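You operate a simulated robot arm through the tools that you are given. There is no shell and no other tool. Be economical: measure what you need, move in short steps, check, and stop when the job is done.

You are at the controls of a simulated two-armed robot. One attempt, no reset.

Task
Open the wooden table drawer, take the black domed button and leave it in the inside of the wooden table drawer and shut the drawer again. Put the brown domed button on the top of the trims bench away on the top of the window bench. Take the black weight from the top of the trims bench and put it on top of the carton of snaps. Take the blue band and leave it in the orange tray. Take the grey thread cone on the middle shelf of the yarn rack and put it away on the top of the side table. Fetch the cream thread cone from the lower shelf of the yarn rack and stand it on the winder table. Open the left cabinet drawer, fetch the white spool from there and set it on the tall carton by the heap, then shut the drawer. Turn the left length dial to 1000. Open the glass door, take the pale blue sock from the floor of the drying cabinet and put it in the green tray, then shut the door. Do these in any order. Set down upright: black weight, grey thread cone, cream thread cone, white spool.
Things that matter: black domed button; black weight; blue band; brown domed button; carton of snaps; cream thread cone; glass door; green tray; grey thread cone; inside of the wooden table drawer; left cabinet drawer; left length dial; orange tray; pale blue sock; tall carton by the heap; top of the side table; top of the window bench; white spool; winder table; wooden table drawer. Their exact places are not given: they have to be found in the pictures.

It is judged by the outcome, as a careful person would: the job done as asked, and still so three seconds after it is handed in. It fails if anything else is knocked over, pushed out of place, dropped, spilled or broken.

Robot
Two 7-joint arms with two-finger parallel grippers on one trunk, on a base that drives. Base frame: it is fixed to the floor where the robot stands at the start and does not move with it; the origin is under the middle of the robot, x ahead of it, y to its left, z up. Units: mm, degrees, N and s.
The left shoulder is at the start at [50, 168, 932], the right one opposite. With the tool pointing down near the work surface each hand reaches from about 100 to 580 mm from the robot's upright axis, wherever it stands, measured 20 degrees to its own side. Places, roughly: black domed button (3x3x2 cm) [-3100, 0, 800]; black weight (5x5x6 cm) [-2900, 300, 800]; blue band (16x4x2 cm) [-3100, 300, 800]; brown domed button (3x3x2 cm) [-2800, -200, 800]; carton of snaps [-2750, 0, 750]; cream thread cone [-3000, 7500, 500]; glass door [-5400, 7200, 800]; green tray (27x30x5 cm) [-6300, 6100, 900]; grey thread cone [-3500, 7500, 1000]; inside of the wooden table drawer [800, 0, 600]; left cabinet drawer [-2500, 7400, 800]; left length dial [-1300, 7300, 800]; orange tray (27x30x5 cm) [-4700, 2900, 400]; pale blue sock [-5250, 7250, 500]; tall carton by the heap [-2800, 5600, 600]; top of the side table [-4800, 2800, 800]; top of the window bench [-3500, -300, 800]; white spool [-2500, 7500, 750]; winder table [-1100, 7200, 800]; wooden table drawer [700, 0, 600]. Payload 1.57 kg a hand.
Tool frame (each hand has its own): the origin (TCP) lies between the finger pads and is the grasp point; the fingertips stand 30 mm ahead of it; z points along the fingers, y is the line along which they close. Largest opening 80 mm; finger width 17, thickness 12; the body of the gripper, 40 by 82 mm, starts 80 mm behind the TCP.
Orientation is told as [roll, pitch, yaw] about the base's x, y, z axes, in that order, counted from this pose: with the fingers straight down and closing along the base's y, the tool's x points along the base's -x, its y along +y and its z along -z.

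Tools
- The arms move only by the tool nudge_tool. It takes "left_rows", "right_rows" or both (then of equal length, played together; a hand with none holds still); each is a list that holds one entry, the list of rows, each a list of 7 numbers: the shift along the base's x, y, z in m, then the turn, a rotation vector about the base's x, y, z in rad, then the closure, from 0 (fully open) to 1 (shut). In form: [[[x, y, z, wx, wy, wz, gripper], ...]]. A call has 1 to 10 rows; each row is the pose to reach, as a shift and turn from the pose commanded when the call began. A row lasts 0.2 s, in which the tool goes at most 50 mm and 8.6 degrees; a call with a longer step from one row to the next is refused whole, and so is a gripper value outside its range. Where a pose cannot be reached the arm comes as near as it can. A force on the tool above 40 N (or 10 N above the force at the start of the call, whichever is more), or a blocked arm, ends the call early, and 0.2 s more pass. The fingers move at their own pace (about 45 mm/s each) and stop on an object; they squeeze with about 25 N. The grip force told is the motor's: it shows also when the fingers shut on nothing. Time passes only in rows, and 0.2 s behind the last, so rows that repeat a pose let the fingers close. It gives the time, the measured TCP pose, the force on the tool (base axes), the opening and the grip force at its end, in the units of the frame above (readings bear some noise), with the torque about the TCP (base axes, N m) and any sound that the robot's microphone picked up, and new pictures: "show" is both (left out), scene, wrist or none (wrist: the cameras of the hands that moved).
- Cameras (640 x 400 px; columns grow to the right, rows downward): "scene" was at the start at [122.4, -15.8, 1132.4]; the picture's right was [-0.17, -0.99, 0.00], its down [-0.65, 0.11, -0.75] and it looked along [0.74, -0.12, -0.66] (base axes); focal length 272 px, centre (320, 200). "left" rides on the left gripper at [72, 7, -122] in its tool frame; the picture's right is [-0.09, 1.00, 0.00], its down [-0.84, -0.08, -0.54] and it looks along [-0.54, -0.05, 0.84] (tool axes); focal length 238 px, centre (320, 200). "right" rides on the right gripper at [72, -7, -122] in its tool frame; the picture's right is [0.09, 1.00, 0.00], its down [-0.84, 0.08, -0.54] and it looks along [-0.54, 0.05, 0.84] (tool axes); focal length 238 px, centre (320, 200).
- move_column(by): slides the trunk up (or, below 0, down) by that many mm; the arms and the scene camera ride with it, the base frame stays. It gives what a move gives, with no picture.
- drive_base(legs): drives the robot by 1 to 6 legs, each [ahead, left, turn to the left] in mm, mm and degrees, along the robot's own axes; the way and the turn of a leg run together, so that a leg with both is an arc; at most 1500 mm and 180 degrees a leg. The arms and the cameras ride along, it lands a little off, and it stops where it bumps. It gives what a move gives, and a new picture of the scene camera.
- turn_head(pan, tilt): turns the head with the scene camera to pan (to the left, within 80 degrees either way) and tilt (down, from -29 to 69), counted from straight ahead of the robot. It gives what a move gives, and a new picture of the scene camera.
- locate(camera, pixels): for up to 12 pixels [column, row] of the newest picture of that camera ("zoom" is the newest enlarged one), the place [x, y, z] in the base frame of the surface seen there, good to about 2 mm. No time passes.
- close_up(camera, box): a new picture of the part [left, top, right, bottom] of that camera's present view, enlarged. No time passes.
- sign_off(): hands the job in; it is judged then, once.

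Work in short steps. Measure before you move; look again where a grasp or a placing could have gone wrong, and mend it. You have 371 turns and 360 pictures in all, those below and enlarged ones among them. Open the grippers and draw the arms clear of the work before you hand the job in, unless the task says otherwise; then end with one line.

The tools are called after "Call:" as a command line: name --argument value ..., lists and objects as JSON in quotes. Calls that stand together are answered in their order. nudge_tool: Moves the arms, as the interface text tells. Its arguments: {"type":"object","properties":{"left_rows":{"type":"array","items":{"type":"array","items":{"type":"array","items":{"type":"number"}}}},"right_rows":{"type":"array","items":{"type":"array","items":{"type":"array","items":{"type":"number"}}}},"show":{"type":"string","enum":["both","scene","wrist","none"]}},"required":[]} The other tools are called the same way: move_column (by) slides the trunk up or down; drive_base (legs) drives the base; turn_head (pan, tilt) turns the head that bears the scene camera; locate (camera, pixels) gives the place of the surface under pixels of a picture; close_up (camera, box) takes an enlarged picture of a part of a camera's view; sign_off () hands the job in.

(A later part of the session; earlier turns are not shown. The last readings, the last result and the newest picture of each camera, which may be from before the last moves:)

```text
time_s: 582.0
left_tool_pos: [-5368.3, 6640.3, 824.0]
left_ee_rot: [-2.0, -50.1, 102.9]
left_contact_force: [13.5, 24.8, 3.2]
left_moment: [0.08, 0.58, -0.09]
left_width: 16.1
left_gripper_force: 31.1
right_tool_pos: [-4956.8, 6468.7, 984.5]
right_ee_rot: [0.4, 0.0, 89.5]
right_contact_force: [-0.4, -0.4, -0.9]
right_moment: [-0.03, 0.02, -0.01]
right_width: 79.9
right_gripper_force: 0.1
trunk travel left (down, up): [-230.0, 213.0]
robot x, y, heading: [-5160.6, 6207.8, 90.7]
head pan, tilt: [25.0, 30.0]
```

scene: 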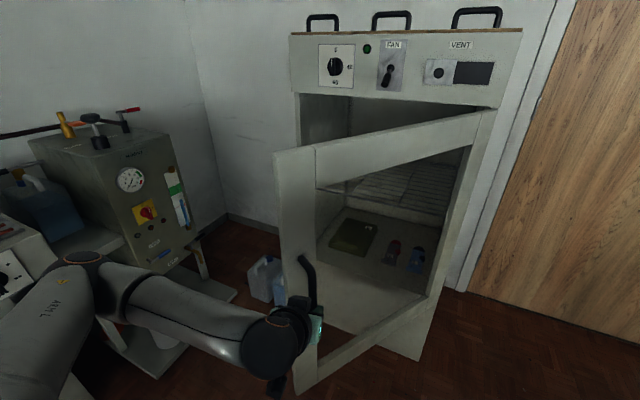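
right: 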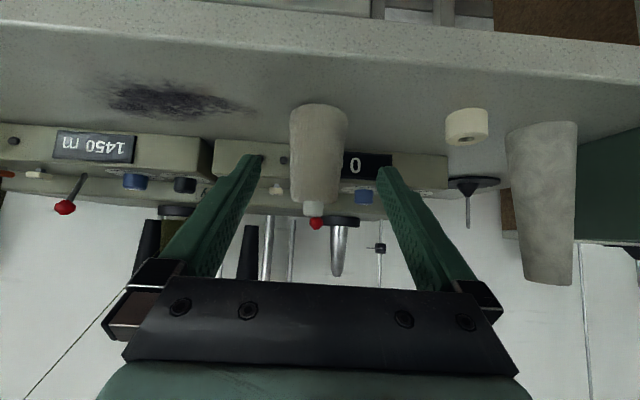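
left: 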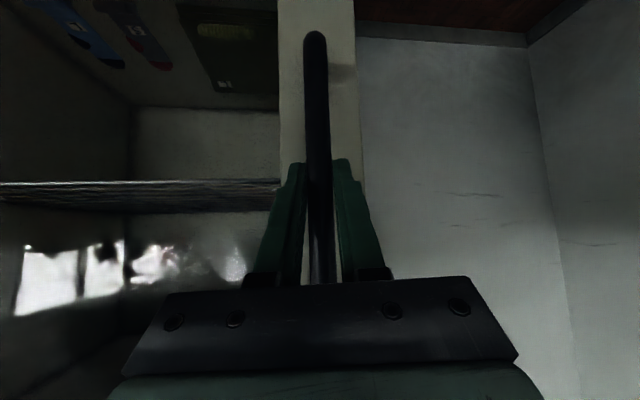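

The door is ~57° open. I let go and draw the hand back off the bar.

Call:
nudge_tool --left_rows '[[[0, 0, 0, 0, 0, 0, 0.6], [0, 0, 0, 0, 0, 0, 0.3], [0, 0, 0, 0, 0, 0, 0.2], [0.006, -0.03, 0.01, 0, 0, -0.05, 0.2], [0.01, -0.06, 0.02, 0, 0, -0.1, 0.2]]]' --show "none"

Call:
drive_base --legs '[[-80, 0, 0], [0, 330, 0], [190, 0, 0]]'

```text
time_s: 583.2
left_tool_pos: [-5349.4, 6602.6, 834.3]
left_ee_rot: [-2.1, -50.2, 97.3]
left_contact_force: [-0.1, -0.3, 0.6]
left_moment: [0.04, -0.01, 0.04]
left_width: 63.9
left_gripper_force: 0.1
left hand out of reach, approached as far as the arm can: row 5
right_tool_pos: [-4958.8, 6469.6, 986.9]
right_ee_rot: [0.4, 0.0, 89.5]
right_contact_force: [0.1, 0.2, 0.6]
right_moment: [-0.01, -0.03, -0.02]
right_width: 80.0
right_gripper_force: 0.1
trunk travel left (down, up): [-230.0, 213.0]
robot x, y, heading: [-5162.9, 6206.6, 90.8]
head pan, tilt: [25.0, 30.0]
```

```text
time_s: 587.2
left_tool_pos: [-5679.7, 6707.7, 832.5]
left_ee_rot: [-2.3, -50.2, 96.8]
left_contact_force: [-0.5, -0.8, -0.4]
left_moment: [-0.02, -0.02, -0.01]
left_width: 64.3
left_gripper_force: 0.0
right_tool_pos: [-5290.0, 6568.6, 986.4]
right_ee_rot: [0.4, 0.0, 88.8]
right_contact_force: [-0.5, -0.2, 0.2]
right_moment: [-0.02, 0.0, 0.01]
right_width: 80.0
right_gripper_force: 0.0
trunk travel left (down, up): [-230.0, 213.0]
robot x, y, heading: [-5495.6, 6309.8, 89.9]
head pan, tilt: [25.0, 30.0]
```

scene: 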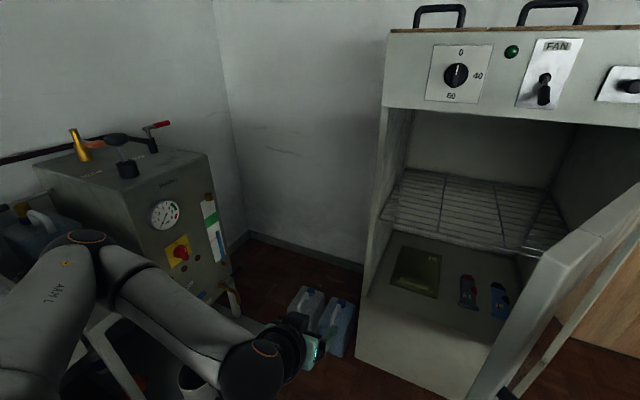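

I'm on the inner side of the door now. I pull the right hand back out of the swing and push the door further open by strafing right with the left hand against its inside.

Call:
nudge_tool --right_rows '[[[0, -0.04, 0, 0, 0, 0, 0], [0, -0.08, 0, 0, 0, 0, 0], [0, -0.12, 0, 0, 0, 0, 0], [0, -0.14, 0, 0, 0, 0, 0]]]' --left_rows '[[[0, 0.01, 0, 0, 0, 0, 0.6], [0, 0.02, 0, 0, 0, 0, 1], [0, 0.02, 0, 0, 0, 0, 1], [0, 0.02, 0, 0, 0, 0, 1]]]' --show "none"

Call:
drive_base --legs '[[0, -400, 0]]'

```text
time_s: 588.2
left_tool_pos: [-5678.7, 6729.4, 831.1]
left_ee_rot: [-2.1, -50.2, 96.8]
left_contact_force: [-0.2, 0.3, -0.3]
left_moment: [0.03, 0.01, 0.02]
left_width: 0.2
left_gripper_force: 12.7
right_tool_pos: [-5298.2, 6461.3, 1040.7]
right_ee_rot: [0.4, 0.2, 88.8]
right_contact_force: [-0.5, 0.5, 0.1]
right_moment: [-0.02, 0.02, 0.03]
right_width: 80.0
right_gripper_force: 0.0
right hand out of reach, approached as far as the arm can: row 2, 3, 4
trunk travel left (down, up): [-230.0, 213.0]
robot x, y, heading: [-5497.3, 6310.0, 90.0]
head pan, tilt: [25.0, 30.0]
```

```text
time_s: 590.7
left_tool_pos: [-5284.3, 6729.5, 830.8]
left_ee_rot: [-2.2, -50.1, 97.0]
left_contact_force: [0.2, -0.3, 0.6]
left_moment: [-0.04, 0.0, -0.01]
left_width: 0.0
left_gripper_force: 21.4
right_tool_pos: [-4902.1, 6463.9, 1041.9]
right_ee_rot: [0.4, 0.0, 88.9]
right_contact_force: [0.2, 0.9, -1.4]
right_moment: [0.01, 0.0, -0.02]
right_width: 80.2
right_gripper_force: 0.1
trunk travel left (down, up): [-230.0, 213.0]
robot x, y, heading: [-5101.8, 6312.0, 90.0]
head pan, tilt: [25.0, 30.0]
```

scene: 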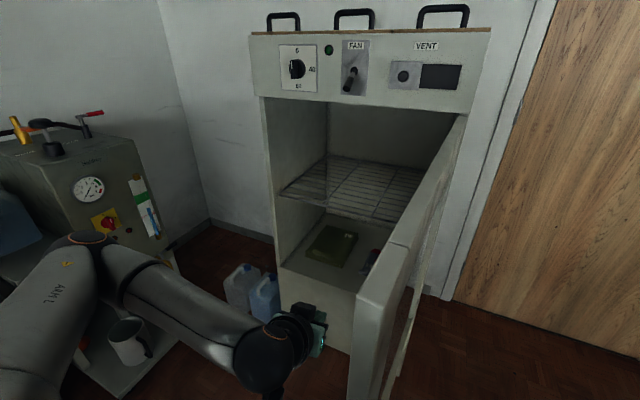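

The door is at ~75°. I back 60 mm to keep my base clear of the door's arc and push on with the arm.

Call:
drive_base --legs '[[-60, 0, 0]]'

Call:
nudge_tool --left_rows '[[[0.03, 0, 0, 0, 0, 0, 1], [0.06, 0, 0, 0, 0, 0, 1], [0.09, 0, 0, 0, 0, 0, 1], [0.12, 0, 0, 0, 0, 0, 1], [0.15, 0, 0, 0, 0, 0, 1], [0.18, 0.01, 0, 0, 0, 0, 1], [0.21, 0.02, 0, 0, 0, 0, 1], [0.24, 0.03, 0, 0, 0, 0, 1]]]' --show "scene"

```text
time_s: 591.7
left_tool_pos: [-5285.9, 6669.0, 832.8]
left_ee_rot: [-2.2, -50.1, 97.2]
left_contact_force: [0.7, 0.0, -0.3]
left_moment: [-0.01, -0.01, 0.04]
left_width: 0.1
left_gripper_force: 20.9
right_tool_pos: [-4901.9, 6404.7, 1041.2]
right_ee_rot: [0.4, 0.0, 89.2]
right_contact_force: [0.3, -0.8, 0.8]
right_moment: [0.04, 0.0, 0.0]
right_width: 80.1
right_gripper_force: 0.1
trunk travel left (down, up): [-230.0, 213.0]
robot x, y, heading: [-5100.4, 6250.4, 90.6]
head pan, tilt: [25.0, 30.0]
```

scene: 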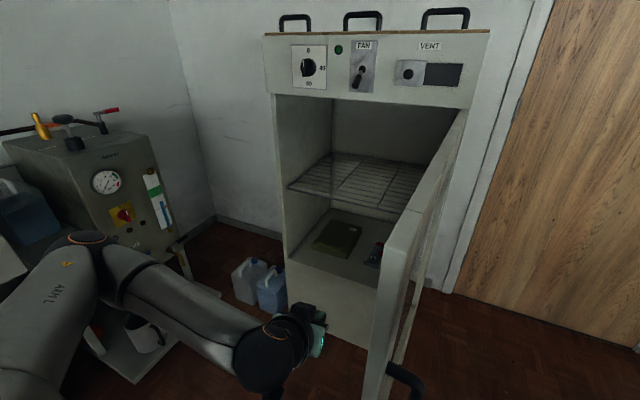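

```text
time_s: 593.5
left_tool_pos: [-5046.5, 6698.9, 833.6]
left_ee_rot: [-2.2, -50.1, 97.1]
left_contact_force: [0.2, -0.6, 1.3]
left_moment: [0.02, -0.02, 0.02]
left_width: 0.0
left_gripper_force: 21.4
right_tool_pos: [-4902.4, 6405.2, 1039.9]
right_ee_rot: [0.4, 0.0, 89.1]
right_contact_force: [0.4, -0.2, 1.0]
right_moment: [0.0, 0.01, 0.0]
right_width: 80.2
right_gripper_force: 0.1
trunk travel left (down, up): [-230.0, 213.0]
robot x, y, heading: [-5100.0, 6252.1, 90.4]
head pan, tilt: [25.0, 30.0]
```

scene: 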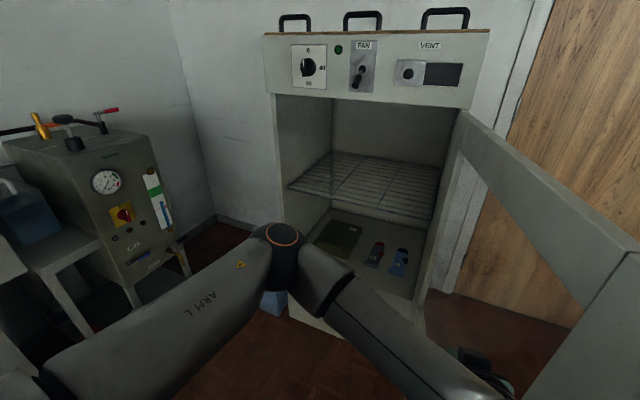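

The door stands about 100° open. I measure the socks and the press bench on the left for placing the robot.

Call:
locate --camera "scene" --pixels '[[400, 262], [403, 250], [395, 273], [372, 257], [110, 245], [185, 270], [130, 290], [440, 180], [610, 260], [620, 300], [330, 235], [420, 290]]'

Call:
close_up --camera "scene" --box '[320, 200, 440, 300]'

```text
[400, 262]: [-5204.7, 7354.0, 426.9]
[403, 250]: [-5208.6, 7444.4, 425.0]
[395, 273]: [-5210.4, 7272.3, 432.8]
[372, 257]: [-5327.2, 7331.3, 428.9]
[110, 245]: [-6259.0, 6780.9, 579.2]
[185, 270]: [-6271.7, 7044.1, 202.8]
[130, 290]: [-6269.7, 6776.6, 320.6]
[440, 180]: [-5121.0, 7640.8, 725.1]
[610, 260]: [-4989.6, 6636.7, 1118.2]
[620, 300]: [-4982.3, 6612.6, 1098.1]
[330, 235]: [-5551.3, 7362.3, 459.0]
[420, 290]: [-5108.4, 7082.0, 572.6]
```

```text
4.00 times, centred on (380, 250) of scene
```

zoom: 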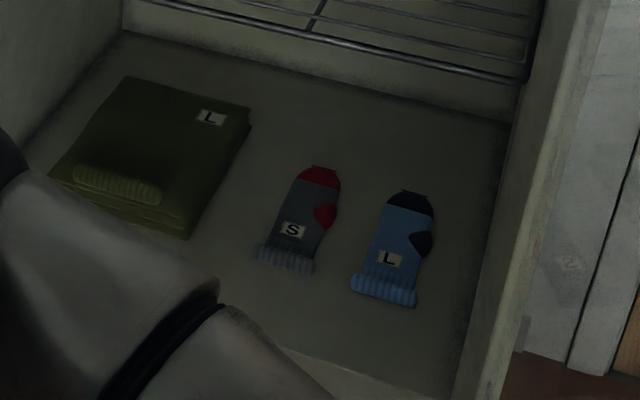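

The cabinet floor is z≈420 and the sock's thick cuff is at (-5207,7275). I fold the left hand back, shift left to x≈-5500 and lower the trunk; the right hand will fetch it.

Call:
nudge_tool --left_rows '[[[-0.04, 0, 0, 0, 0, 0, 0.5], [-0.08, 0, 0.01, 0, 0, 0, 0], [-0.12, -0.01, 0.02, -0.08, 0, 0, 0], [-0.15, -0.03, 0.03, -0.2, 0, 0, 0], [-0.18, -0.05, 0.04, -0.34, 0, -0.02, 0], [-0.2, -0.08, 0.05, -0.48, 0, -0.04, 0], [-0.22, -0.12, 0.06, -0.6, 0, -0.06, 0], [-0.24, -0.16, 0.07, -0.72, 0, -0.08, 0], [-0.25, -0.2, 0.08, -0.84, 0, -0.1, 0]]]' --show "none"

Call:
drive_base --legs '[[0, 410, 0]]'

Call:
move_column --by -225

```text
time_s: 595.5
left_tool_pos: [-5291.0, 6510.5, 915.6]
left_ee_rot: [0.8, -1.8, 89.5]
left_contact_force: [-0.5, 0.2, -0.1]
left_moment: [-0.03, 0.0, -0.01]
left_width: 80.0
left_gripper_force: 0.1
left hand out of reach, approached as far as the arm can: row 9
right_tool_pos: [-4902.8, 6405.3, 1041.9]
right_ee_rot: [0.4, 0.1, 89.2]
right_contact_force: [0.1, 0.5, 0.6]
right_moment: [0.03, 0.0, -0.02]
right_width: 80.1
right_gripper_force: 0.1
trunk travel left (down, up): [-230.0, 213.0]
robot x, y, heading: [-5100.1, 6248.9, 90.5]
head pan, tilt: [25.0, 30.0]
```

```text
time_s: 598.0
left_tool_pos: [-5704.8, 6504.6, 914.8]
left_ee_rot: [0.8, -2.0, 90.1]
left_contact_force: [-0.2, 0.3, 0.4]
left_moment: [0.04, -0.01, 0.02]
left_width: 80.2
left_gripper_force: 0.0
right_tool_pos: [-5314.3, 6401.7, 1041.1]
right_ee_rot: [0.4, -0.1, 89.7]
right_contact_force: [0.0, 0.4, 0.7]
right_moment: [0.0, -0.04, -0.01]
right_width: 79.9
right_gripper_force: 0.0
trunk travel left (down, up): [-230.0, 213.0]
robot x, y, heading: [-5510.6, 6245.5, 90.9]
head pan, tilt: [25.0, 30.0]
```

scene: 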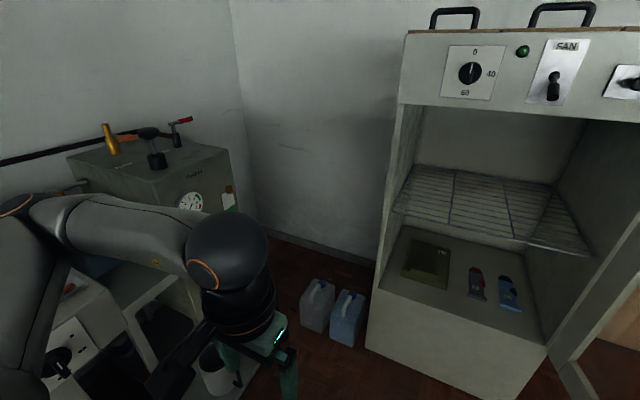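

```text
time_s: 600.4
left_tool_pos: [-5703.0, 6504.0, 690.2]
left_ee_rot: [0.8, -2.0, 90.2]
left_contact_force: [-0.8, -0.2, -0.2]
left_moment: [0.0, -0.02, 0.01]
left_width: 79.9
left_gripper_force: 0.0
right_tool_pos: [-5312.7, 6402.6, 816.2]
right_ee_rot: [0.4, 0.1, 89.7]
right_contact_force: [-0.2, -0.4, 0.1]
right_moment: [-0.04, 0.0, 0.02]
right_width: 80.0
right_gripper_force: 0.1
trunk travel left (down, up): [-5.0, 438.0]
robot x, y, heading: [-5507.1, 6249.1, 90.9]
head pan, tilt: [25.0, 30.0]
```

Now I extend and tilt the right hand 40° in the open, aligned with the sock's x.

Call:
nudge_tool --right_rows '[[[0.01, 0.037, -0.024, 0.078, 0, 0, 0], [0.02, 0.073, -0.048, 0.156, 0, 0, 0], [0.03, 0.109, -0.072, 0.233, 0, 0, 0], [0.04, 0.146, -0.096, 0.311, 0, 0, 0], [0.05, 0.182, -0.12, 0.389, 0, 0, 0], [0.06, 0.218, -0.144, 0.467, 0, 0, 0], [0.07, 0.255, -0.168, 0.545, 0, 0, 0], [0.08, 0.291, -0.192, 0.622, 0, 0, 0], [0.088, 0.327, -0.216, 0.7, 0, 0, 0]]]' --show "none"

Call:
drive_base --legs '[[360, 0, -0.9]]'

Call:
nudge_tool --right_rows '[[[0, 0, -0.002, 0, 0, 0, 0]]]' --show "wrist"

```text
time_s: 602.4
left_tool_pos: [-5703.2, 6505.2, 690.6]
left_ee_rot: [0.8, -1.9, 90.1]
left_contact_force: [0.9, 0.4, -0.1]
left_moment: [0.03, 0.02, 0.01]
left_width: 80.0
left_gripper_force: 0.1
right_tool_pos: [-5223.8, 6728.2, 600.3]
right_ee_rot: [0.4, -40.1, 89.8]
right_contact_force: [-1.0, 0.4, 0.1]
right_moment: [0.02, -0.01, 0.0]
right_width: 79.9
right_gripper_force: 0.0
right hand out of reach, approached as far as the arm can: row 1, 2, 3, 4, 5
trunk travel left (down, up): [-5.0, 438.0]
robot x, y, heading: [-5506.4, 6247.5, 90.8]
head pan, tilt: [25.0, 30.0]
```

```text
time_s: 603.9
left_tool_pos: [-5707.3, 6668.8, 690.9]
left_ee_rot: [0.4, -2.1, 88.9]
left_contact_force: [0.9, 0.0, -0.3]
left_moment: [0.01, 0.03, -0.01]
left_width: 80.1
left_gripper_force: 0.1
right_tool_pos: [-5216.1, 6878.0, 598.7]
right_ee_rot: [-0.5, -39.2, 88.4]
right_contact_force: [-0.1, 0.0, 0.9]
right_moment: [0.01, -0.05, -0.05]
right_width: 80.0
right_gripper_force: 0.2
trunk travel left (down, up): [-5.0, 438.0]
robot x, y, heading: [-5516.8, 6409.9, 89.8]
head pan, tilt: [25.0, 30.0]
stopped in leg 1: the robot was blocked; the commanded pose is now the measured one
```

scene: 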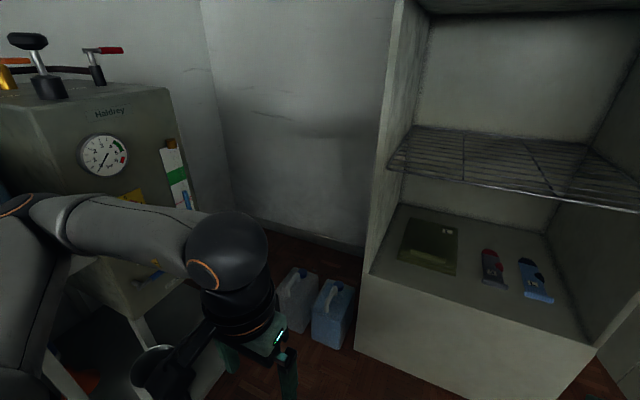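

```text
time_s: 604.3
left_tool_pos: [-5708.5, 6669.3, 690.9]
left_ee_rot: [0.3, -2.3, 89.1]
left_contact_force: [-1.3, 0.0, -0.4]
left_moment: [0.01, -0.01, 0.0]
left_width: 79.9
left_gripper_force: 0.1
right_tool_pos: [-5215.2, 6879.8, 596.7]
right_ee_rot: [-0.6, -39.3, 88.5]
right_contact_force: [0.2, 0.7, 0.1]
right_moment: [-0.04, -0.02, -0.02]
right_width: 79.9
right_gripper_force: 0.1
trunk travel left (down, up): [-5.0, 438.0]
robot x, y, heading: [-5514.3, 6408.7, 89.7]
head pan, tilt: [25.0, 30.0]
```

right: 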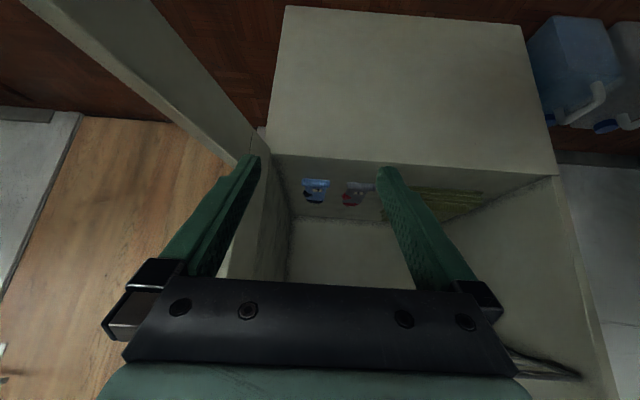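

Blocked at y≈6410. I look right to see whether the right arm touches the door.

Call:
turn_head --pan -35 --tilt 45

```text
time_s: 605.6
left_tool_pos: [-5706.8, 6668.3, 690.0]
left_ee_rot: [0.3, -2.4, 88.9]
left_contact_force: [-0.7, 0.1, -0.6]
left_moment: [0.02, 0.03, 0.01]
left_width: 80.2
left_gripper_force: 0.1
right_tool_pos: [-5215.7, 6879.3, 596.3]
right_ee_rot: [-0.6, -39.3, 88.7]
right_contact_force: [0.6, -0.3, 0.7]
right_moment: [-0.03, 0.03, 0.02]
right_width: 80.2
right_gripper_force: 0.0
trunk travel left (down, up): [-5.0, 438.0]
robot x, y, heading: [-5513.3, 6409.7, 89.8]
head pan, tilt: [-35.0, 45.0]
```

scene: 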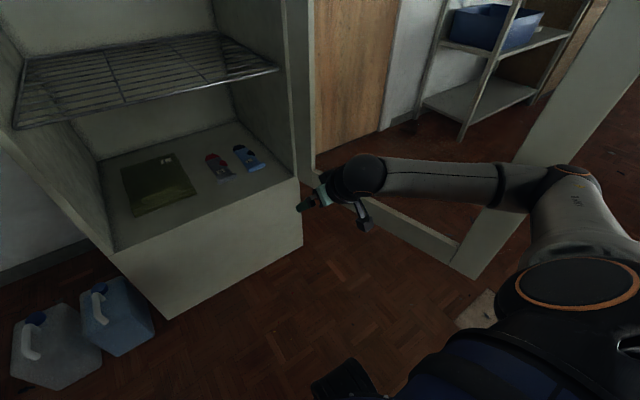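

The right elbow meets the door's free edge. I back off a little and use the right hand to push the door open wider from inside.

Call:
drive_base --legs '[[-60, 0, 0]]'

Call:
nudge_tool --right_rows '[[[0.03, 0, 0, 0, 0, 0, 1], [0.06, 0, 0, 0, 0, 0, 1], [0.09, 0, 0, 0, 0, 0, 1], [0.12, 0, 0, 0, 0, 0, 1], [0.15, 0, 0, 0, 0, 0, 1], [0.18, 0, 0, 0, 0, 0, 1], [0.21, 0, 0, 0, 0, 0, 1], [0.24, 0, 0, 0, 0, 0, 1], [0.27, 0, 0, 0, 0, 0, 1], [0.3, 0, 0, 0, 0, 0, 1]]]' --show "scene"

```text
time_s: 606.6
left_tool_pos: [-5703.2, 6610.3, 690.7]
left_ee_rot: [0.8, -2.0, 88.9]
left_contact_force: [-0.2, 0.5, 0.3]
left_moment: [-0.03, -0.01, -0.01]
left_width: 79.6
left_gripper_force: 0.1
right_tool_pos: [-5215.8, 6820.6, 591.1]
right_ee_rot: [0.2, -38.9, 88.2]
right_contact_force: [-0.3, -0.6, 0.2]
right_moment: [0.0, -0.04, -0.05]
right_width: 80.0
right_gripper_force: 0.1
trunk travel left (down, up): [-5.0, 438.0]
robot x, y, heading: [-5511.1, 6345.5, 89.7]
head pan, tilt: [-35.0, 45.0]
```

scene: 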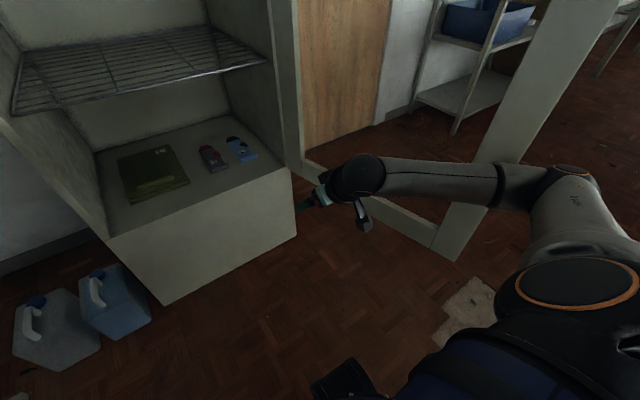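

```text
time_s: 607.9
left_tool_pos: [-5705.8, 6611.0, 691.8]
left_ee_rot: [0.8, -2.1, 89.0]
left_contact_force: [-0.5, -0.4, -0.8]
left_moment: [0.01, 0.0, 0.0]
left_width: 80.1
left_gripper_force: 0.0
right_tool_pos: [-5061.9, 6817.2, 588.4]
right_ee_rot: [1.8, -38.9, 88.7]
right_contact_force: [-4.9, 0.1, -0.6]
right_moment: [0.08, -0.4, -0.21]
right_width: 0.0
right_gripper_force: 21.3
trunk travel left (down, up): [-5.0, 438.0]
robot x, y, heading: [-5514.8, 6348.6, 89.8]
head pan, tilt: [-35.0, 45.0]
stopped in row 6 (right hand): the force on the tool passed its limit (the readings are from after the stop); the commanded pose is now the measured one
```

scene: 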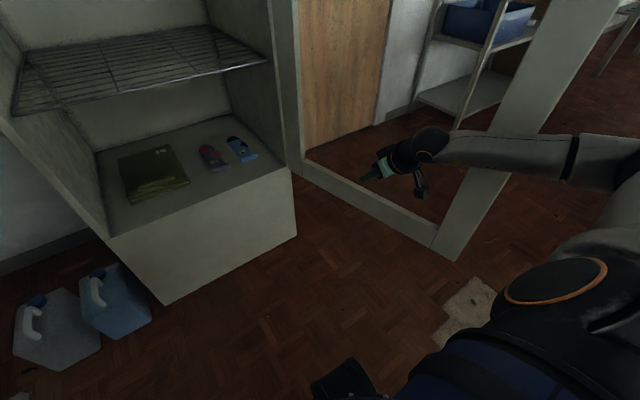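

The door is at its stop (~103°). Instead I'll turn the robot right and use the left hand; first I fold the right arm back.

Call:
nudge_tool --right_rows '[[[-0.035, -0.01, 0.02, -0.03, 0, 0, 0.5], [-0.07, -0.03, 0.045, -0.1, 0, 0, 0], [-0.105, -0.05, 0.07, -0.18, 0, 0, 0], [-0.14, -0.07, 0.095, -0.26, 0, 0, 0], [-0.175, -0.09, 0.12, -0.34, 0, 0, 0], [-0.21, -0.11, 0.145, -0.42, 0, 0, 0], [-0.245, -0.13, 0.17, -0.5, 0, 0, 0], [-0.28, -0.15, 0.195, -0.59, 0, 0, 0], [-0.31, -0.17, 0.21, -0.68, 0, 0, 0]]]' --show "none"

Call:
drive_base --legs '[[0, 60, 0], [0, 0, -28], [330, 130, 0]]'

```text
time_s: 609.9
left_tool_pos: [-5705.0, 6611.1, 689.9]
left_ee_rot: [0.8, -2.0, 89.0]
left_contact_force: [0.6, 0.0, 0.2]
left_moment: [0.0, -0.01, 0.01]
left_width: 79.7
left_gripper_force: 0.1
right_tool_pos: [-5372.8, 6647.5, 797.6]
right_ee_rot: [0.7, 0.2, 88.9]
right_contact_force: [-0.1, 0.4, -0.1]
right_moment: [-0.03, 0.03, -0.01]
right_width: 80.1
right_gripper_force: 0.1
trunk travel left (down, up): [-5.0, 438.0]
robot x, y, heading: [-5517.1, 6346.9, 90.1]
head pan, tilt: [-35.0, 45.0]
```

```text
time_s: 614.0
left_tool_pos: [-5576.7, 6976.8, 691.6]
left_ee_rot: [0.6, -2.3, 60.3]
left_contact_force: [-0.3, -0.1, -0.4]
left_moment: [-0.03, -0.03, 0.0]
left_width: 80.1
left_gripper_force: 0.0
right_tool_pos: [-5265.7, 6851.3, 800.7]
right_ee_rot: [0.8, -0.1, 59.7]
right_contact_force: [0.2, 0.0, 0.5]
right_moment: [0.01, 0.04, -0.01]
right_width: 80.0
right_gripper_force: 0.1
trunk travel left (down, up): [-5.0, 438.0]
robot x, y, heading: [-5535.9, 6657.8, 61.4]
head pan, tilt: [-35.0, 45.0]
stopped in leg 3: the robot was blocked; the commanded pose is now the measured one
```

scene: 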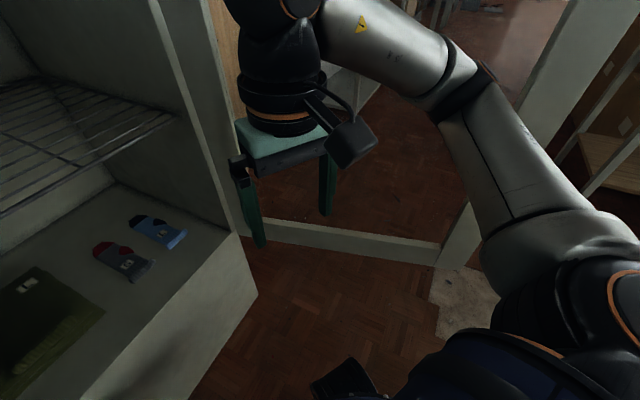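

The folded right elbow is what meets the door. Better idea: reach with the right arm nearly straight, so the elbow stays in line. I go back, square up, and extend it first.

Call:
drive_base --legs '[[-330, 0, 0], [0, 0, 28.6], [-80, 0, 0], [0, -210, 0]]'

Call:
nudge_tool --right_rows '[[[0.01, 0.035, -0.03, 0.09, 0, 0, 0], [0.02, 0.07, -0.06, 0.18, 0, 0, 0], [0.03, 0.105, -0.09, 0.27, 0, 0, 0], [0.04, 0.14, -0.12, 0.36, 0, 0, 0], [0.05, 0.175, -0.15, 0.45, 0, 0, 0], [0.06, 0.21, -0.18, 0.54, 0, 0, 0], [0.07, 0.245, -0.21, 0.63, 0, 0, 0], [0.08, 0.28, -0.235, 0.72, 0, 0, 0], [0.09, 0.315, -0.26, 0.8, 0, 0, 0], [0.1, 0.345, -0.28, 0.87, 0, 0, 0]]]' --show "none"

```text
time_s: 617.5
left_tool_pos: [-5859.4, 6642.3, 690.1]
left_ee_rot: [0.8, -1.8, 84.1]
left_contact_force: [-0.1, -0.5, -0.5]
left_moment: [0.0, -0.01, -0.02]
left_width: 80.2
left_gripper_force: 0.1
right_tool_pos: [-5530.2, 6663.8, 798.3]
right_ee_rot: [1.1, 0.3, 85.2]
right_contact_force: [-0.7, 0.6, 1.1]
right_moment: [0.01, 0.04, 0.01]
right_width: 80.1
right_gripper_force: 0.0
trunk travel left (down, up): [-5.0, 438.0]
robot x, y, heading: [-5692.8, 6372.2, 86.7]
head pan, tilt: [-35.0, 45.0]
stopped in leg 2: the robot was blocked; the commanded pose is now the measured one
```

scene: 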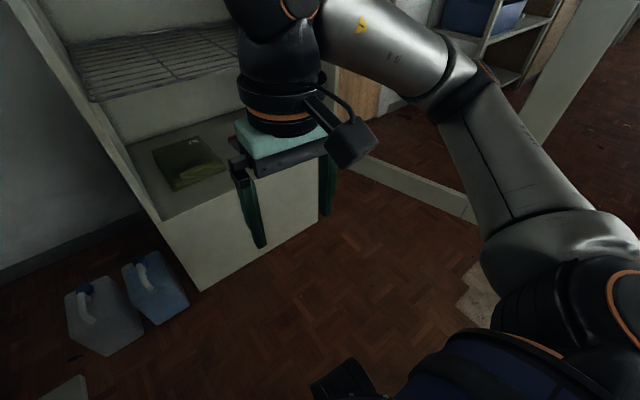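

```text
time_s: 619.7
left_tool_pos: [-5860.9, 6641.8, 689.1]
left_ee_rot: [0.9, -1.6, 84.4]
left_contact_force: [0.1, -1.4, -1.5]
left_moment: [-0.01, 0.0, 0.01]
left_width: 80.3
left_gripper_force: 0.0
right_tool_pos: [-5431.3, 7009.9, 508.6]
right_ee_rot: [6.6, -49.2, 82.6]
right_contact_force: [0.0, 1.0, -0.4]
right_moment: [0.02, -0.02, 0.02]
right_width: 79.9
right_gripper_force: 0.0
trunk travel left (down, up): [-5.0, 438.0]
robot x, y, heading: [-5691.5, 6368.6, 86.4]
head pan, tilt: [-35.0, 45.0]
```

The left elbow touched something at the press bench while turning. I move right away from it and look left to check.

Call:
drive_base --legs '[[-30, -100, 0], [0, -115, 3.3]]'

Call:
turn_head --pan 65 --tilt 35

```text
time_s: 621.6
left_tool_pos: [-5661.9, 6591.6, 689.6]
left_ee_rot: [0.9, -2.0, 87.5]
left_contact_force: [0.0, 0.4, -0.5]
left_moment: [0.02, 0.0, -0.02]
left_width: 80.1
left_gripper_force: 0.0
right_tool_pos: [-5253.0, 6981.0, 513.8]
right_ee_rot: [6.6, -49.4, 85.7]
right_contact_force: [-0.7, 0.0, -0.6]
right_moment: [0.01, 0.03, 0.0]
right_width: 79.9
right_gripper_force: 0.0
trunk travel left (down, up): [-5.0, 438.0]
robot x, y, heading: [-5477.1, 6331.4, 89.4]
head pan, tilt: [-35.0, 45.0]
```

scene: 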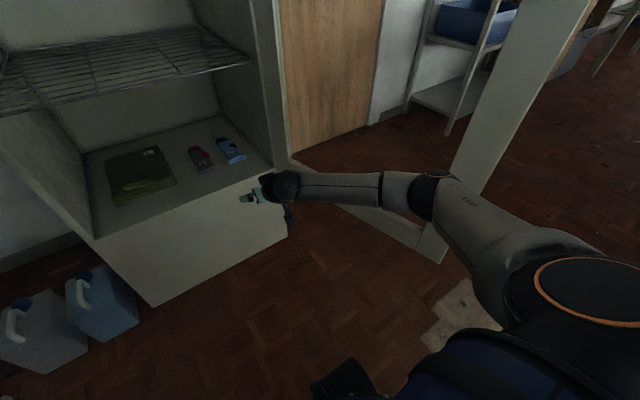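

```text
time_s: 623.4
left_tool_pos: [-5663.6, 6591.7, 690.3]
left_ee_rot: [0.9, -1.9, 87.6]
left_contact_force: [-0.8, 0.0, 0.9]
left_moment: [0.02, 0.0, 0.0]
left_width: 80.0
left_gripper_force: 0.0
right_tool_pos: [-5253.4, 6980.9, 514.0]
right_ee_rot: [6.6, -49.4, 85.7]
right_contact_force: [0.9, 1.1, -1.4]
right_moment: [-0.03, 0.01, 0.0]
right_width: 80.0
right_gripper_force: 0.0
trunk travel left (down, up): [-5.0, 438.0]
robot x, y, heading: [-5478.8, 6332.9, 89.6]
head pan, tilt: [65.0, 35.0]
```

scene: 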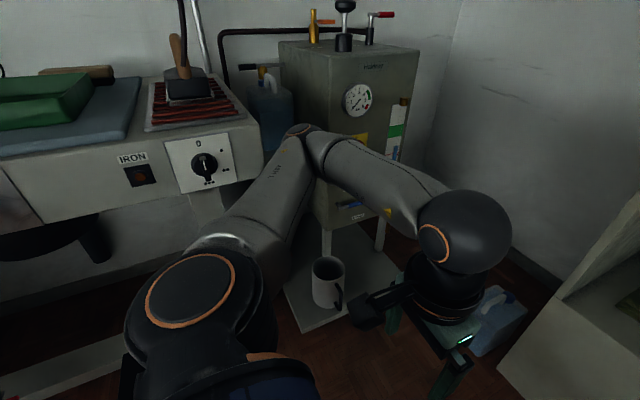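

Everything there is standing. The right arm is now nearly straight; I drive it into the cabinet opening above the sock and look.

Call:
drive_base --legs '[[0, -42, 0], [255, 0, 0]]'

Call:
nudge_tool --right_rows '[[[0, 0, -0.005, 0, 0, 0, 0]]]' --show "wrist"

```text
time_s: 625.7
left_tool_pos: [-5664.8, 6833.9, 690.5]
left_ee_rot: [-0.4, -3.2, 87.9]
left_contact_force: [-0.7, 0.0, -0.1]
left_moment: [-0.03, -0.03, 0.02]
left_width: 80.0
left_gripper_force: 0.1
right_tool_pos: [-5258.4, 7225.7, 526.8]
right_ee_rot: [4.9, -50.2, 87.4]
right_contact_force: [-0.6, 0.7, -0.6]
right_moment: [-0.03, -0.01, -0.02]
right_width: 80.1
right_gripper_force: 0.0
trunk travel left (down, up): [-5.0, 438.0]
robot x, y, heading: [-5471.9, 6584.7, 90.0]
head pan, tilt: [65.0, 35.0]
```

scene: 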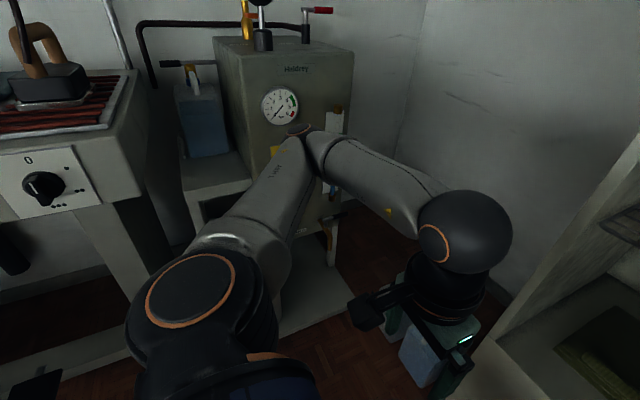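

```text
time_s: 626.1
left_tool_pos: [-5664.7, 6836.0, 690.9]
left_ee_rot: [-0.1, -2.5, 87.8]
left_contact_force: [-0.6, 0.4, 0.2]
left_moment: [0.0, -0.01, -0.03]
left_width: 80.1
left_gripper_force: 0.0
right_tool_pos: [-5260.7, 7228.4, 514.8]
right_ee_rot: [5.6, -49.6, 87.3]
right_contact_force: [-0.4, -0.4, 0.3]
right_moment: [-0.02, 0.01, 0.01]
right_width: 79.9
right_gripper_force: 0.0
trunk travel left (down, up): [-5.0, 438.0]
robot x, y, heading: [-5473.5, 6581.2, 90.2]
head pan, tilt: [65.0, 35.0]
```

right: 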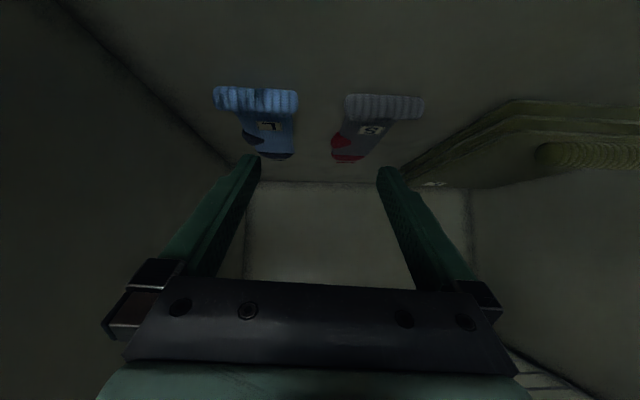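

The sock is at (262,110) in the wrist picture. I measure it, and pull the left arm inward a bit to keep its elbow free.

Call:
locate --camera "right" --pixels '[[256, 98], [218, 97], [296, 102], [256, 88], [256, 110], [270, 130], [290, 130], [246, 130], [275, 155], [240, 150], [350, 105], [200, 130]]'

Call:
nudge_tool --left_rows '[[[0.03, -0.02, 0.02, 0, 0, 0, 0], [0.06, -0.04, 0.04, 0, 0, 0, 0], [0.09, -0.06, 0.06, 0, 0, 0, 0]]]' --show "none"

```text
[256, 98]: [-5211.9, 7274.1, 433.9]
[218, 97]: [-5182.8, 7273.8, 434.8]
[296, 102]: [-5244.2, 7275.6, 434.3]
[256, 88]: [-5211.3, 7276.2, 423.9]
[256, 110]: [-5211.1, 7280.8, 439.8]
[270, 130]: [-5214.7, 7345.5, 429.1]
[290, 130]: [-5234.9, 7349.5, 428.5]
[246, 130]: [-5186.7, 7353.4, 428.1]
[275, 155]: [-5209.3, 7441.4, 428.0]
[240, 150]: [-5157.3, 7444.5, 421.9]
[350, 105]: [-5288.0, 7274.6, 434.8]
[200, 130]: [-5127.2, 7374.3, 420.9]
```

```text
time_s: 626.9
left_tool_pos: [-5576.9, 6779.7, 752.7]
left_ee_rot: [-0.2, -2.7, 87.9]
left_contact_force: [0.0, -0.3, 0.2]
left_moment: [-0.02, -0.01, -0.02]
left_width: 79.8
left_gripper_force: 0.0
right_tool_pos: [-5260.8, 7228.7, 513.7]
right_ee_rot: [5.5, -49.6, 87.2]
right_contact_force: [0.5, 0.5, 0.2]
right_moment: [0.0, 0.0, -0.02]
right_width: 80.1
right_gripper_force: 0.1
trunk travel left (down, up): [-5.0, 438.0]
robot x, y, heading: [-5469.9, 6581.3, 89.9]
head pan, tilt: [65.0, 35.0]
```

Cuff: x -5245…-5183, about 20 mm thick at y≈7283. I nudge the base forward-right and then lower the open fingers around the cuff.

Call:
drive_base --legs '[[35, -35, 0]]'

Call:
nudge_tool --right_rows '[[[0.006, 0, -0.01, 0, 0, 0, 0], [0.012, 0, -0.02, 0, 0, 0, 0], [0.015, 0, -0.03, 0, 0, 0, 0]]]' --show "wrist"

```text
time_s: 627.6
left_tool_pos: [-5575.5, 6781.1, 750.6]
left_ee_rot: [0.3, -2.3, 87.8]
left_contact_force: [0.0, 0.0, 0.6]
left_moment: [0.0, 0.02, 0.03]
left_width: 80.0
left_gripper_force: 0.1
right_tool_pos: [-5268.4, 7230.4, 508.4]
right_ee_rot: [6.6, -49.4, 86.9]
right_contact_force: [-0.3, -0.2, 0.7]
right_moment: [0.02, 0.0, 0.02]
right_width: 80.0
right_gripper_force: 0.1
trunk travel left (down, up): [-5.0, 438.0]
robot x, y, heading: [-5474.9, 6583.2, 90.0]
head pan, tilt: [65.0, 35.0]
stopped in leg 1: the robot was blocked; the commanded pose is now the measured one
```

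scene: 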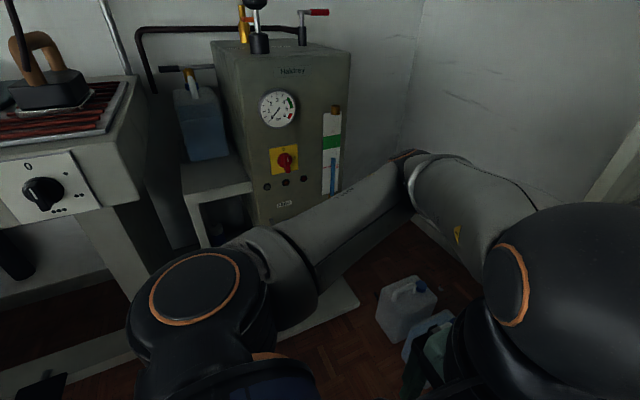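

```text
time_s: 628.4
left_tool_pos: [-5572.6, 6785.0, 750.4]
left_ee_rot: [0.4, -2.1, 87.8]
left_contact_force: [0.0, 0.3, -0.4]
left_moment: [0.01, 0.0, 0.02]
left_width: 79.8
left_gripper_force: 0.1
right_tool_pos: [-5252.6, 7230.3, 475.9]
right_ee_rot: [6.8, -48.9, 87.0]
right_contact_force: [0.3, 0.1, 0.3]
right_moment: [-0.01, -0.03, -0.02]
right_width: 79.9
right_gripper_force: 0.1
trunk travel left (down, up): [-5.0, 438.0]
robot x, y, heading: [-5472.6, 6584.0, 89.9]
head pan, tilt: [65.0, 35.0]
```

right: 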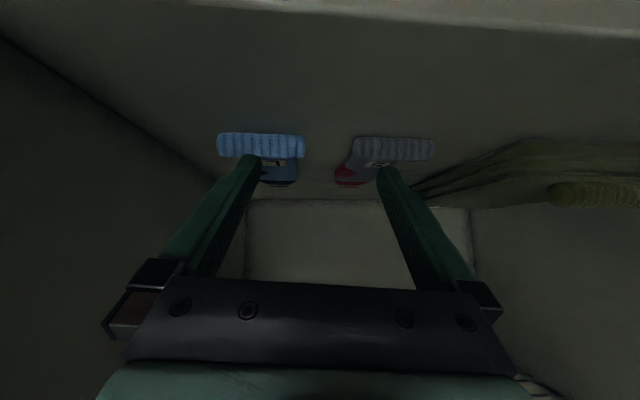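

Base is blocked to the right, but the arm itself can reach. I shift the hand over the cuff by arm, staying just above it.

Call:
nudge_tool --right_rows '[[[0.01, 0.005, 0.002, 0, 0, 0, 0], [0.02, 0.012, 0.002, 0, 0, 0, 0], [0.03, 0.02, 0.002, 0, 0, 0, 0], [0.039, 0.03, 0.002, 0, 0, 0, 0]]]' --show "wrist"

```text
time_s: 629.4
left_tool_pos: [-5569.7, 6784.6, 752.8]
left_ee_rot: [0.9, -2.0, 87.7]
left_contact_force: [0.4, -0.1, 0.4]
left_moment: [-0.01, 0.01, 0.01]
left_width: 79.9
left_gripper_force: 0.0
right_tool_pos: [-5209.0, 7259.3, 471.0]
right_ee_rot: [7.3, -48.6, 86.3]
right_contact_force: [1.0, 0.7, 0.6]
right_moment: [0.03, -0.04, 0.03]
right_width: 80.2
right_gripper_force: 0.2
trunk travel left (down, up): [-5.0, 438.0]
robot x, y, heading: [-5471.8, 6580.0, 89.7]
head pan, tilt: [65.0, 35.0]
```

right: 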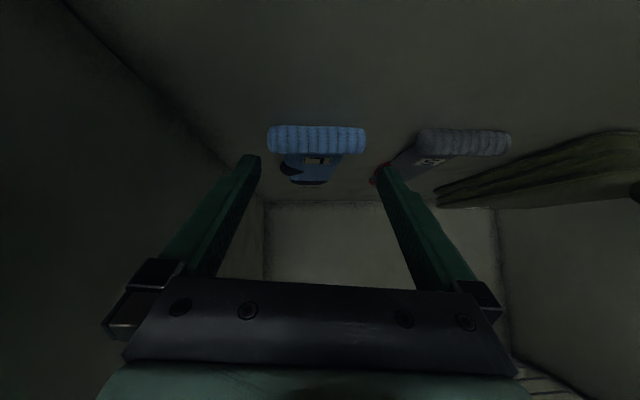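

Centred. I lower to the floor and close.

Call:
nudge_tool --right_rows '[[[0, 0.004, -0.01, 0, 0, 0, 0], [0, 0.008, -0.018, 0, 0, 0, 0], [0, 0.008, -0.022, 0, 0, 0, 0], [0, 0.008, -0.022, 0, 0, 0, 0.4], [0, 0.008, -0.022, 0, 0, 0, 0.8], [0, 0.008, -0.022, 0, 0, 0, 1], [0, 0.008, -0.022, 0, 0, 0, 1]]]' --show "wrist"

```text
time_s: 631.0
left_tool_pos: [-5569.7, 6785.3, 750.8]
left_ee_rot: [0.9, -1.9, 87.5]
left_contact_force: [0.1, 0.0, 0.3]
left_moment: [-0.02, -0.02, -0.03]
left_width: 80.2
left_gripper_force: 0.1
right_tool_pos: [-5208.7, 7268.0, 451.5]
right_ee_rot: [7.3, -48.8, 86.2]
right_contact_force: [1.4, 1.1, 2.5]
right_moment: [0.07, -0.12, -0.04]
right_width: 69.7
right_gripper_force: 24.9
trunk travel left (down, up): [-5.0, 438.0]
robot x, y, heading: [-5472.2, 6585.8, 90.0]
head pan, tilt: [65.0, 35.0]
```

right: 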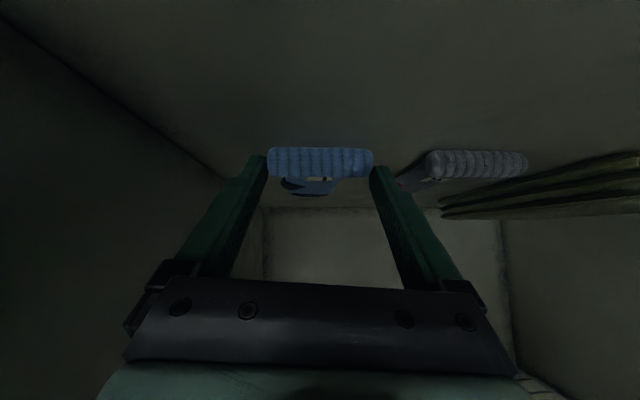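

Gripped at 69.7 mm. I lift and check.

Call:
nudge_tool --right_rows '[[[0, 0, 0.012, 0, 0, 0, 1], [0, 0, 0.03, 0, 0, 0, 1], [0, -0.01, 0.055, 0, 0, 0, 1], [-0.01, -0.02, 0.085, 0, 0, 0, 1], [-0.02, -0.03, 0.11, 0, 0, 0, 1]]]' --show "wrist"

```text
time_s: 632.4
left_tool_pos: [-5576.3, 6780.7, 754.5]
left_ee_rot: [0.5, -2.4, 87.8]
left_contact_force: [0.1, -0.2, 0.5]
left_moment: [0.0, -0.02, -0.02]
left_width: 80.2
left_gripper_force: 0.0
right_tool_pos: [-5305.3, 7208.5, 520.6]
right_ee_rot: [10.0, -44.1, 89.7]
right_contact_force: [0.1, 0.1, -0.5]
right_moment: [0.0, -0.01, 0.05]
right_width: 69.9
right_gripper_force: 25.5
trunk travel left (down, up): [-5.0, 438.0]
robot x, y, heading: [-5478.4, 6580.1, 90.0]
head pan, tilt: [65.0, 35.0]
stopped in row 5 (right hand): the arm was blocked; the commanded pose is now the measured one
```

right: 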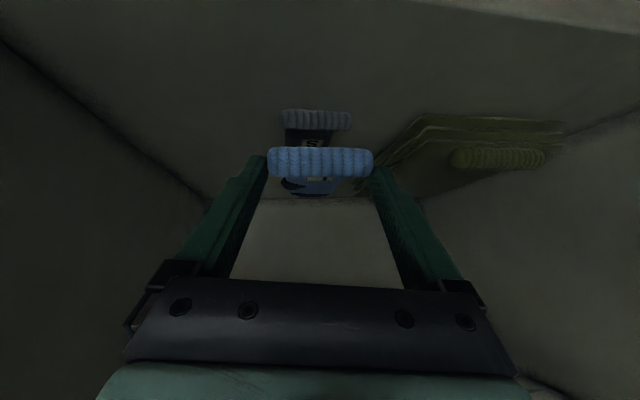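

The sock is held. I back straight out of the cabinet.

Call:
drive_base --legs '[[-150, 0, 0], [-250, 0, 0]]'

Call:
turn_head --pan -20 --tilt 40

```text
time_s: 635.2
left_tool_pos: [-5571.8, 6377.6, 751.3]
left_ee_rot: [0.9, -2.0, 87.7]
left_contact_force: [0.7, 0.3, -0.1]
left_moment: [-0.01, 0.0, -0.01]
left_width: 80.0
left_gripper_force: 0.2
right_tool_pos: [-5298.9, 6806.5, 514.8]
right_ee_rot: [10.5, -44.0, 89.2]
right_contact_force: [0.7, -0.5, -0.9]
right_moment: [-0.04, -0.02, -0.03]
right_width: 69.5
right_gripper_force: 24.3
trunk travel left (down, up): [-5.0, 438.0]
robot x, y, heading: [-5477.5, 6176.6, 90.0]
head pan, tilt: [65.0, 35.0]
```

scene: 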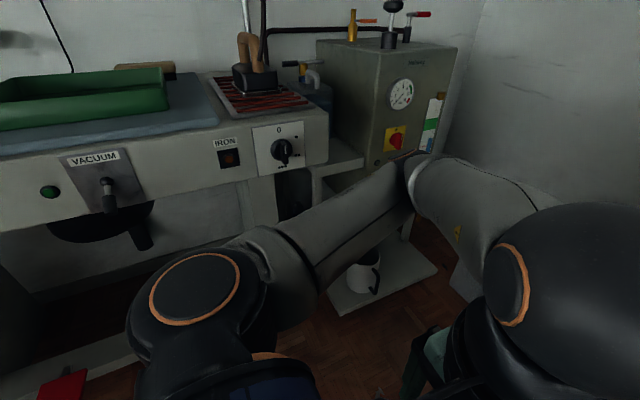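

```text
time_s: 636.8
left_tool_pos: [-5572.9, 6377.4, 750.3]
left_ee_rot: [0.9, -1.9, 87.6]
left_contact_force: [1.3, 0.2, -0.6]
left_moment: [-0.04, 0.0, 0.01]
left_width: 80.1
left_gripper_force: 0.2
right_tool_pos: [-5300.0, 6806.4, 514.0]
right_ee_rot: [10.5, -44.0, 89.1]
right_contact_force: [-0.9, 0.6, -0.1]
right_moment: [-0.03, 0.01, 0.02]
right_width: 69.6
right_gripper_force: 24.9
trunk travel left (down, up): [-5.0, 438.0]
robot x, y, heading: [-5473.3, 6172.5, 89.9]
head pan, tilt: [-20.0, 40.0]
```

scene: 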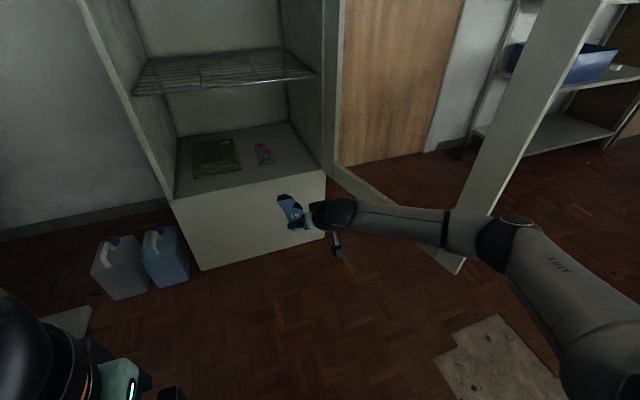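

Sock is out. Next the green tray on the ironing table to the west: I move east a little, raise the trunk and turn to face it.

Call:
drive_base --legs '[[-60, 0, 0], [0, -250, 0]]'

Call:
move_column --by 430

Call:
drive_base --legs '[[0, 0, 90]]'

```text
time_s: 639.1
left_tool_pos: [-5341.4, 6315.1, 751.4]
left_ee_rot: [1.0, -2.0, 88.0]
left_contact_force: [0.6, 0.7, 0.2]
left_moment: [0.01, -0.03, 0.0]
left_width: 80.2
left_gripper_force: 0.1
right_tool_pos: [-5091.2, 6740.1, 515.1]
right_ee_rot: [11.4, -44.0, 90.8]
right_contact_force: [-0.4, -0.2, -1.1]
right_moment: [-0.01, 0.02, 0.02]
right_width: 69.1
right_gripper_force: 24.8
trunk travel left (down, up): [-5.0, 438.0]
robot x, y, heading: [-5243.8, 6111.2, 90.4]
head pan, tilt: [-20.0, 40.0]
stopped in leg 2: the robot was blocked; the commanded pose is now the measured one
```

scene: 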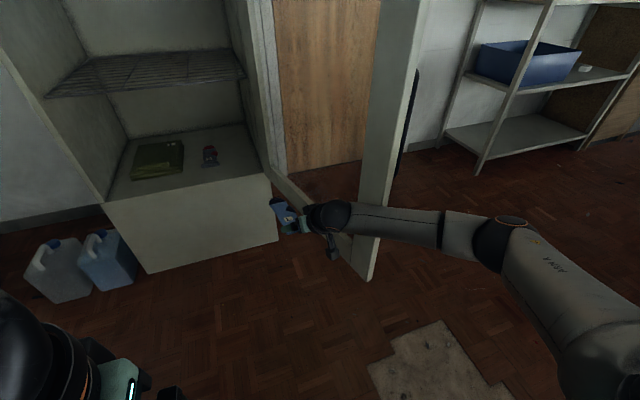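

```text
refused: 430 is not a number from -400 to 400
```

```text
time_s: 643.4
left_tool_pos: [-5444.4, 6007.1, 750.6]
left_ee_rot: [0.9, -1.9, 179.9]
left_contact_force: [0.0, -0.3, -0.2]
left_moment: [0.03, -0.02, 0.0]
left_width: 79.7
left_gripper_force: 0.0
right_tool_pos: [-5877.0, 6246.0, 514.0]
right_ee_rot: [11.4, -44.0, -177.3]
right_contact_force: [0.3, -0.9, -0.5]
right_moment: [0.01, -0.05, 0.01]
right_width: 69.1
right_gripper_force: 25.1
trunk travel left (down, up): [-5.0, 438.0]
robot x, y, heading: [-5245.7, 6111.0, -177.8]
head pan, tilt: [-20.0, 40.0]
```

scene: 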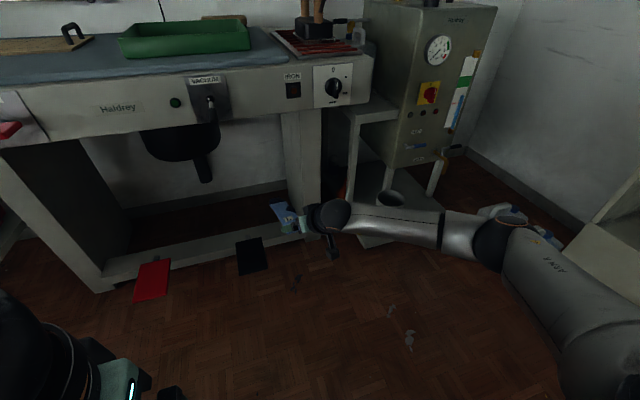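

Turned safely. I raise the trunk 390 mm and measure the tray.

Call:
move_column --by 390

Call:
turn_head --pan -5 --tilt 40

```text
time_s: 647.2
left_tool_pos: [-5446.1, 6008.1, 1140.9]
left_ee_rot: [0.9, -1.9, 179.9]
left_contact_force: [0.2, 0.7, 0.2]
left_moment: [0.03, 0.02, 0.04]
left_width: 79.9
left_gripper_force: 0.1
right_tool_pos: [-5877.5, 6247.1, 903.4]
right_ee_rot: [11.4, -43.8, -177.4]
right_contact_force: [0.2, -0.5, -0.7]
right_moment: [-0.02, -0.05, -0.02]
right_width: 69.0
right_gripper_force: 24.5
trunk travel left (down, up): [-395.0, 48.0]
robot x, y, heading: [-5245.6, 6108.0, -178.1]
head pan, tilt: [-20.0, 40.0]
```

```text
time_s: 648.0
left_tool_pos: [-5445.0, 6006.6, 1142.1]
left_ee_rot: [0.9, -1.9, 179.9]
left_contact_force: [-0.8, -0.3, 0.1]
left_moment: [0.0, 0.03, 0.02]
left_width: 80.2
left_gripper_force: 0.1
right_tool_pos: [-5877.0, 6246.3, 904.0]
right_ee_rot: [11.5, -43.9, -177.4]
right_contact_force: [0.1, -0.2, -0.9]
right_moment: [0.01, -0.04, 0.01]
right_width: 69.1
right_gripper_force: 25.3
trunk travel left (down, up): [-395.0, 48.0]
robot x, y, heading: [-5245.5, 6111.8, -177.9]
head pan, tilt: [-5.0, 40.0]
```

scene: 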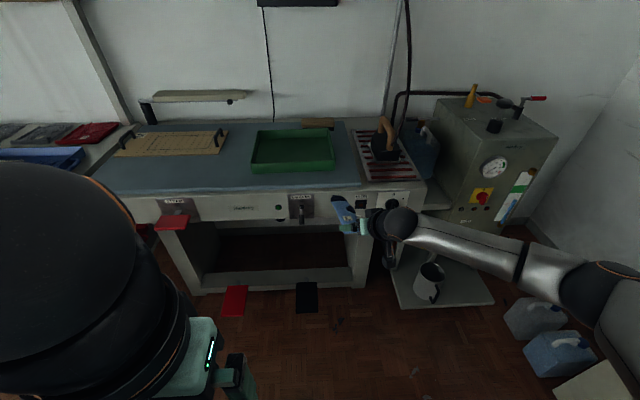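

Call:
locate --camera "scene" --pixels '[[295, 152], [255, 133], [330, 130], [250, 172], [335, 165], [230, 200], [385, 190], [388, 130], [265, 165], [345, 205]]'

```text
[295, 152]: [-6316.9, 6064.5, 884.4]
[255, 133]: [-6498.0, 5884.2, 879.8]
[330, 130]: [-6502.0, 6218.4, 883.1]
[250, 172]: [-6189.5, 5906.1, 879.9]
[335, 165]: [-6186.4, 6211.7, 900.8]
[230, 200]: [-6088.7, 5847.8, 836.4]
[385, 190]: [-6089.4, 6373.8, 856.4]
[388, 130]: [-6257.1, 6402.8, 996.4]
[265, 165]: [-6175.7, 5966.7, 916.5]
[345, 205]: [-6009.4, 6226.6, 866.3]
```

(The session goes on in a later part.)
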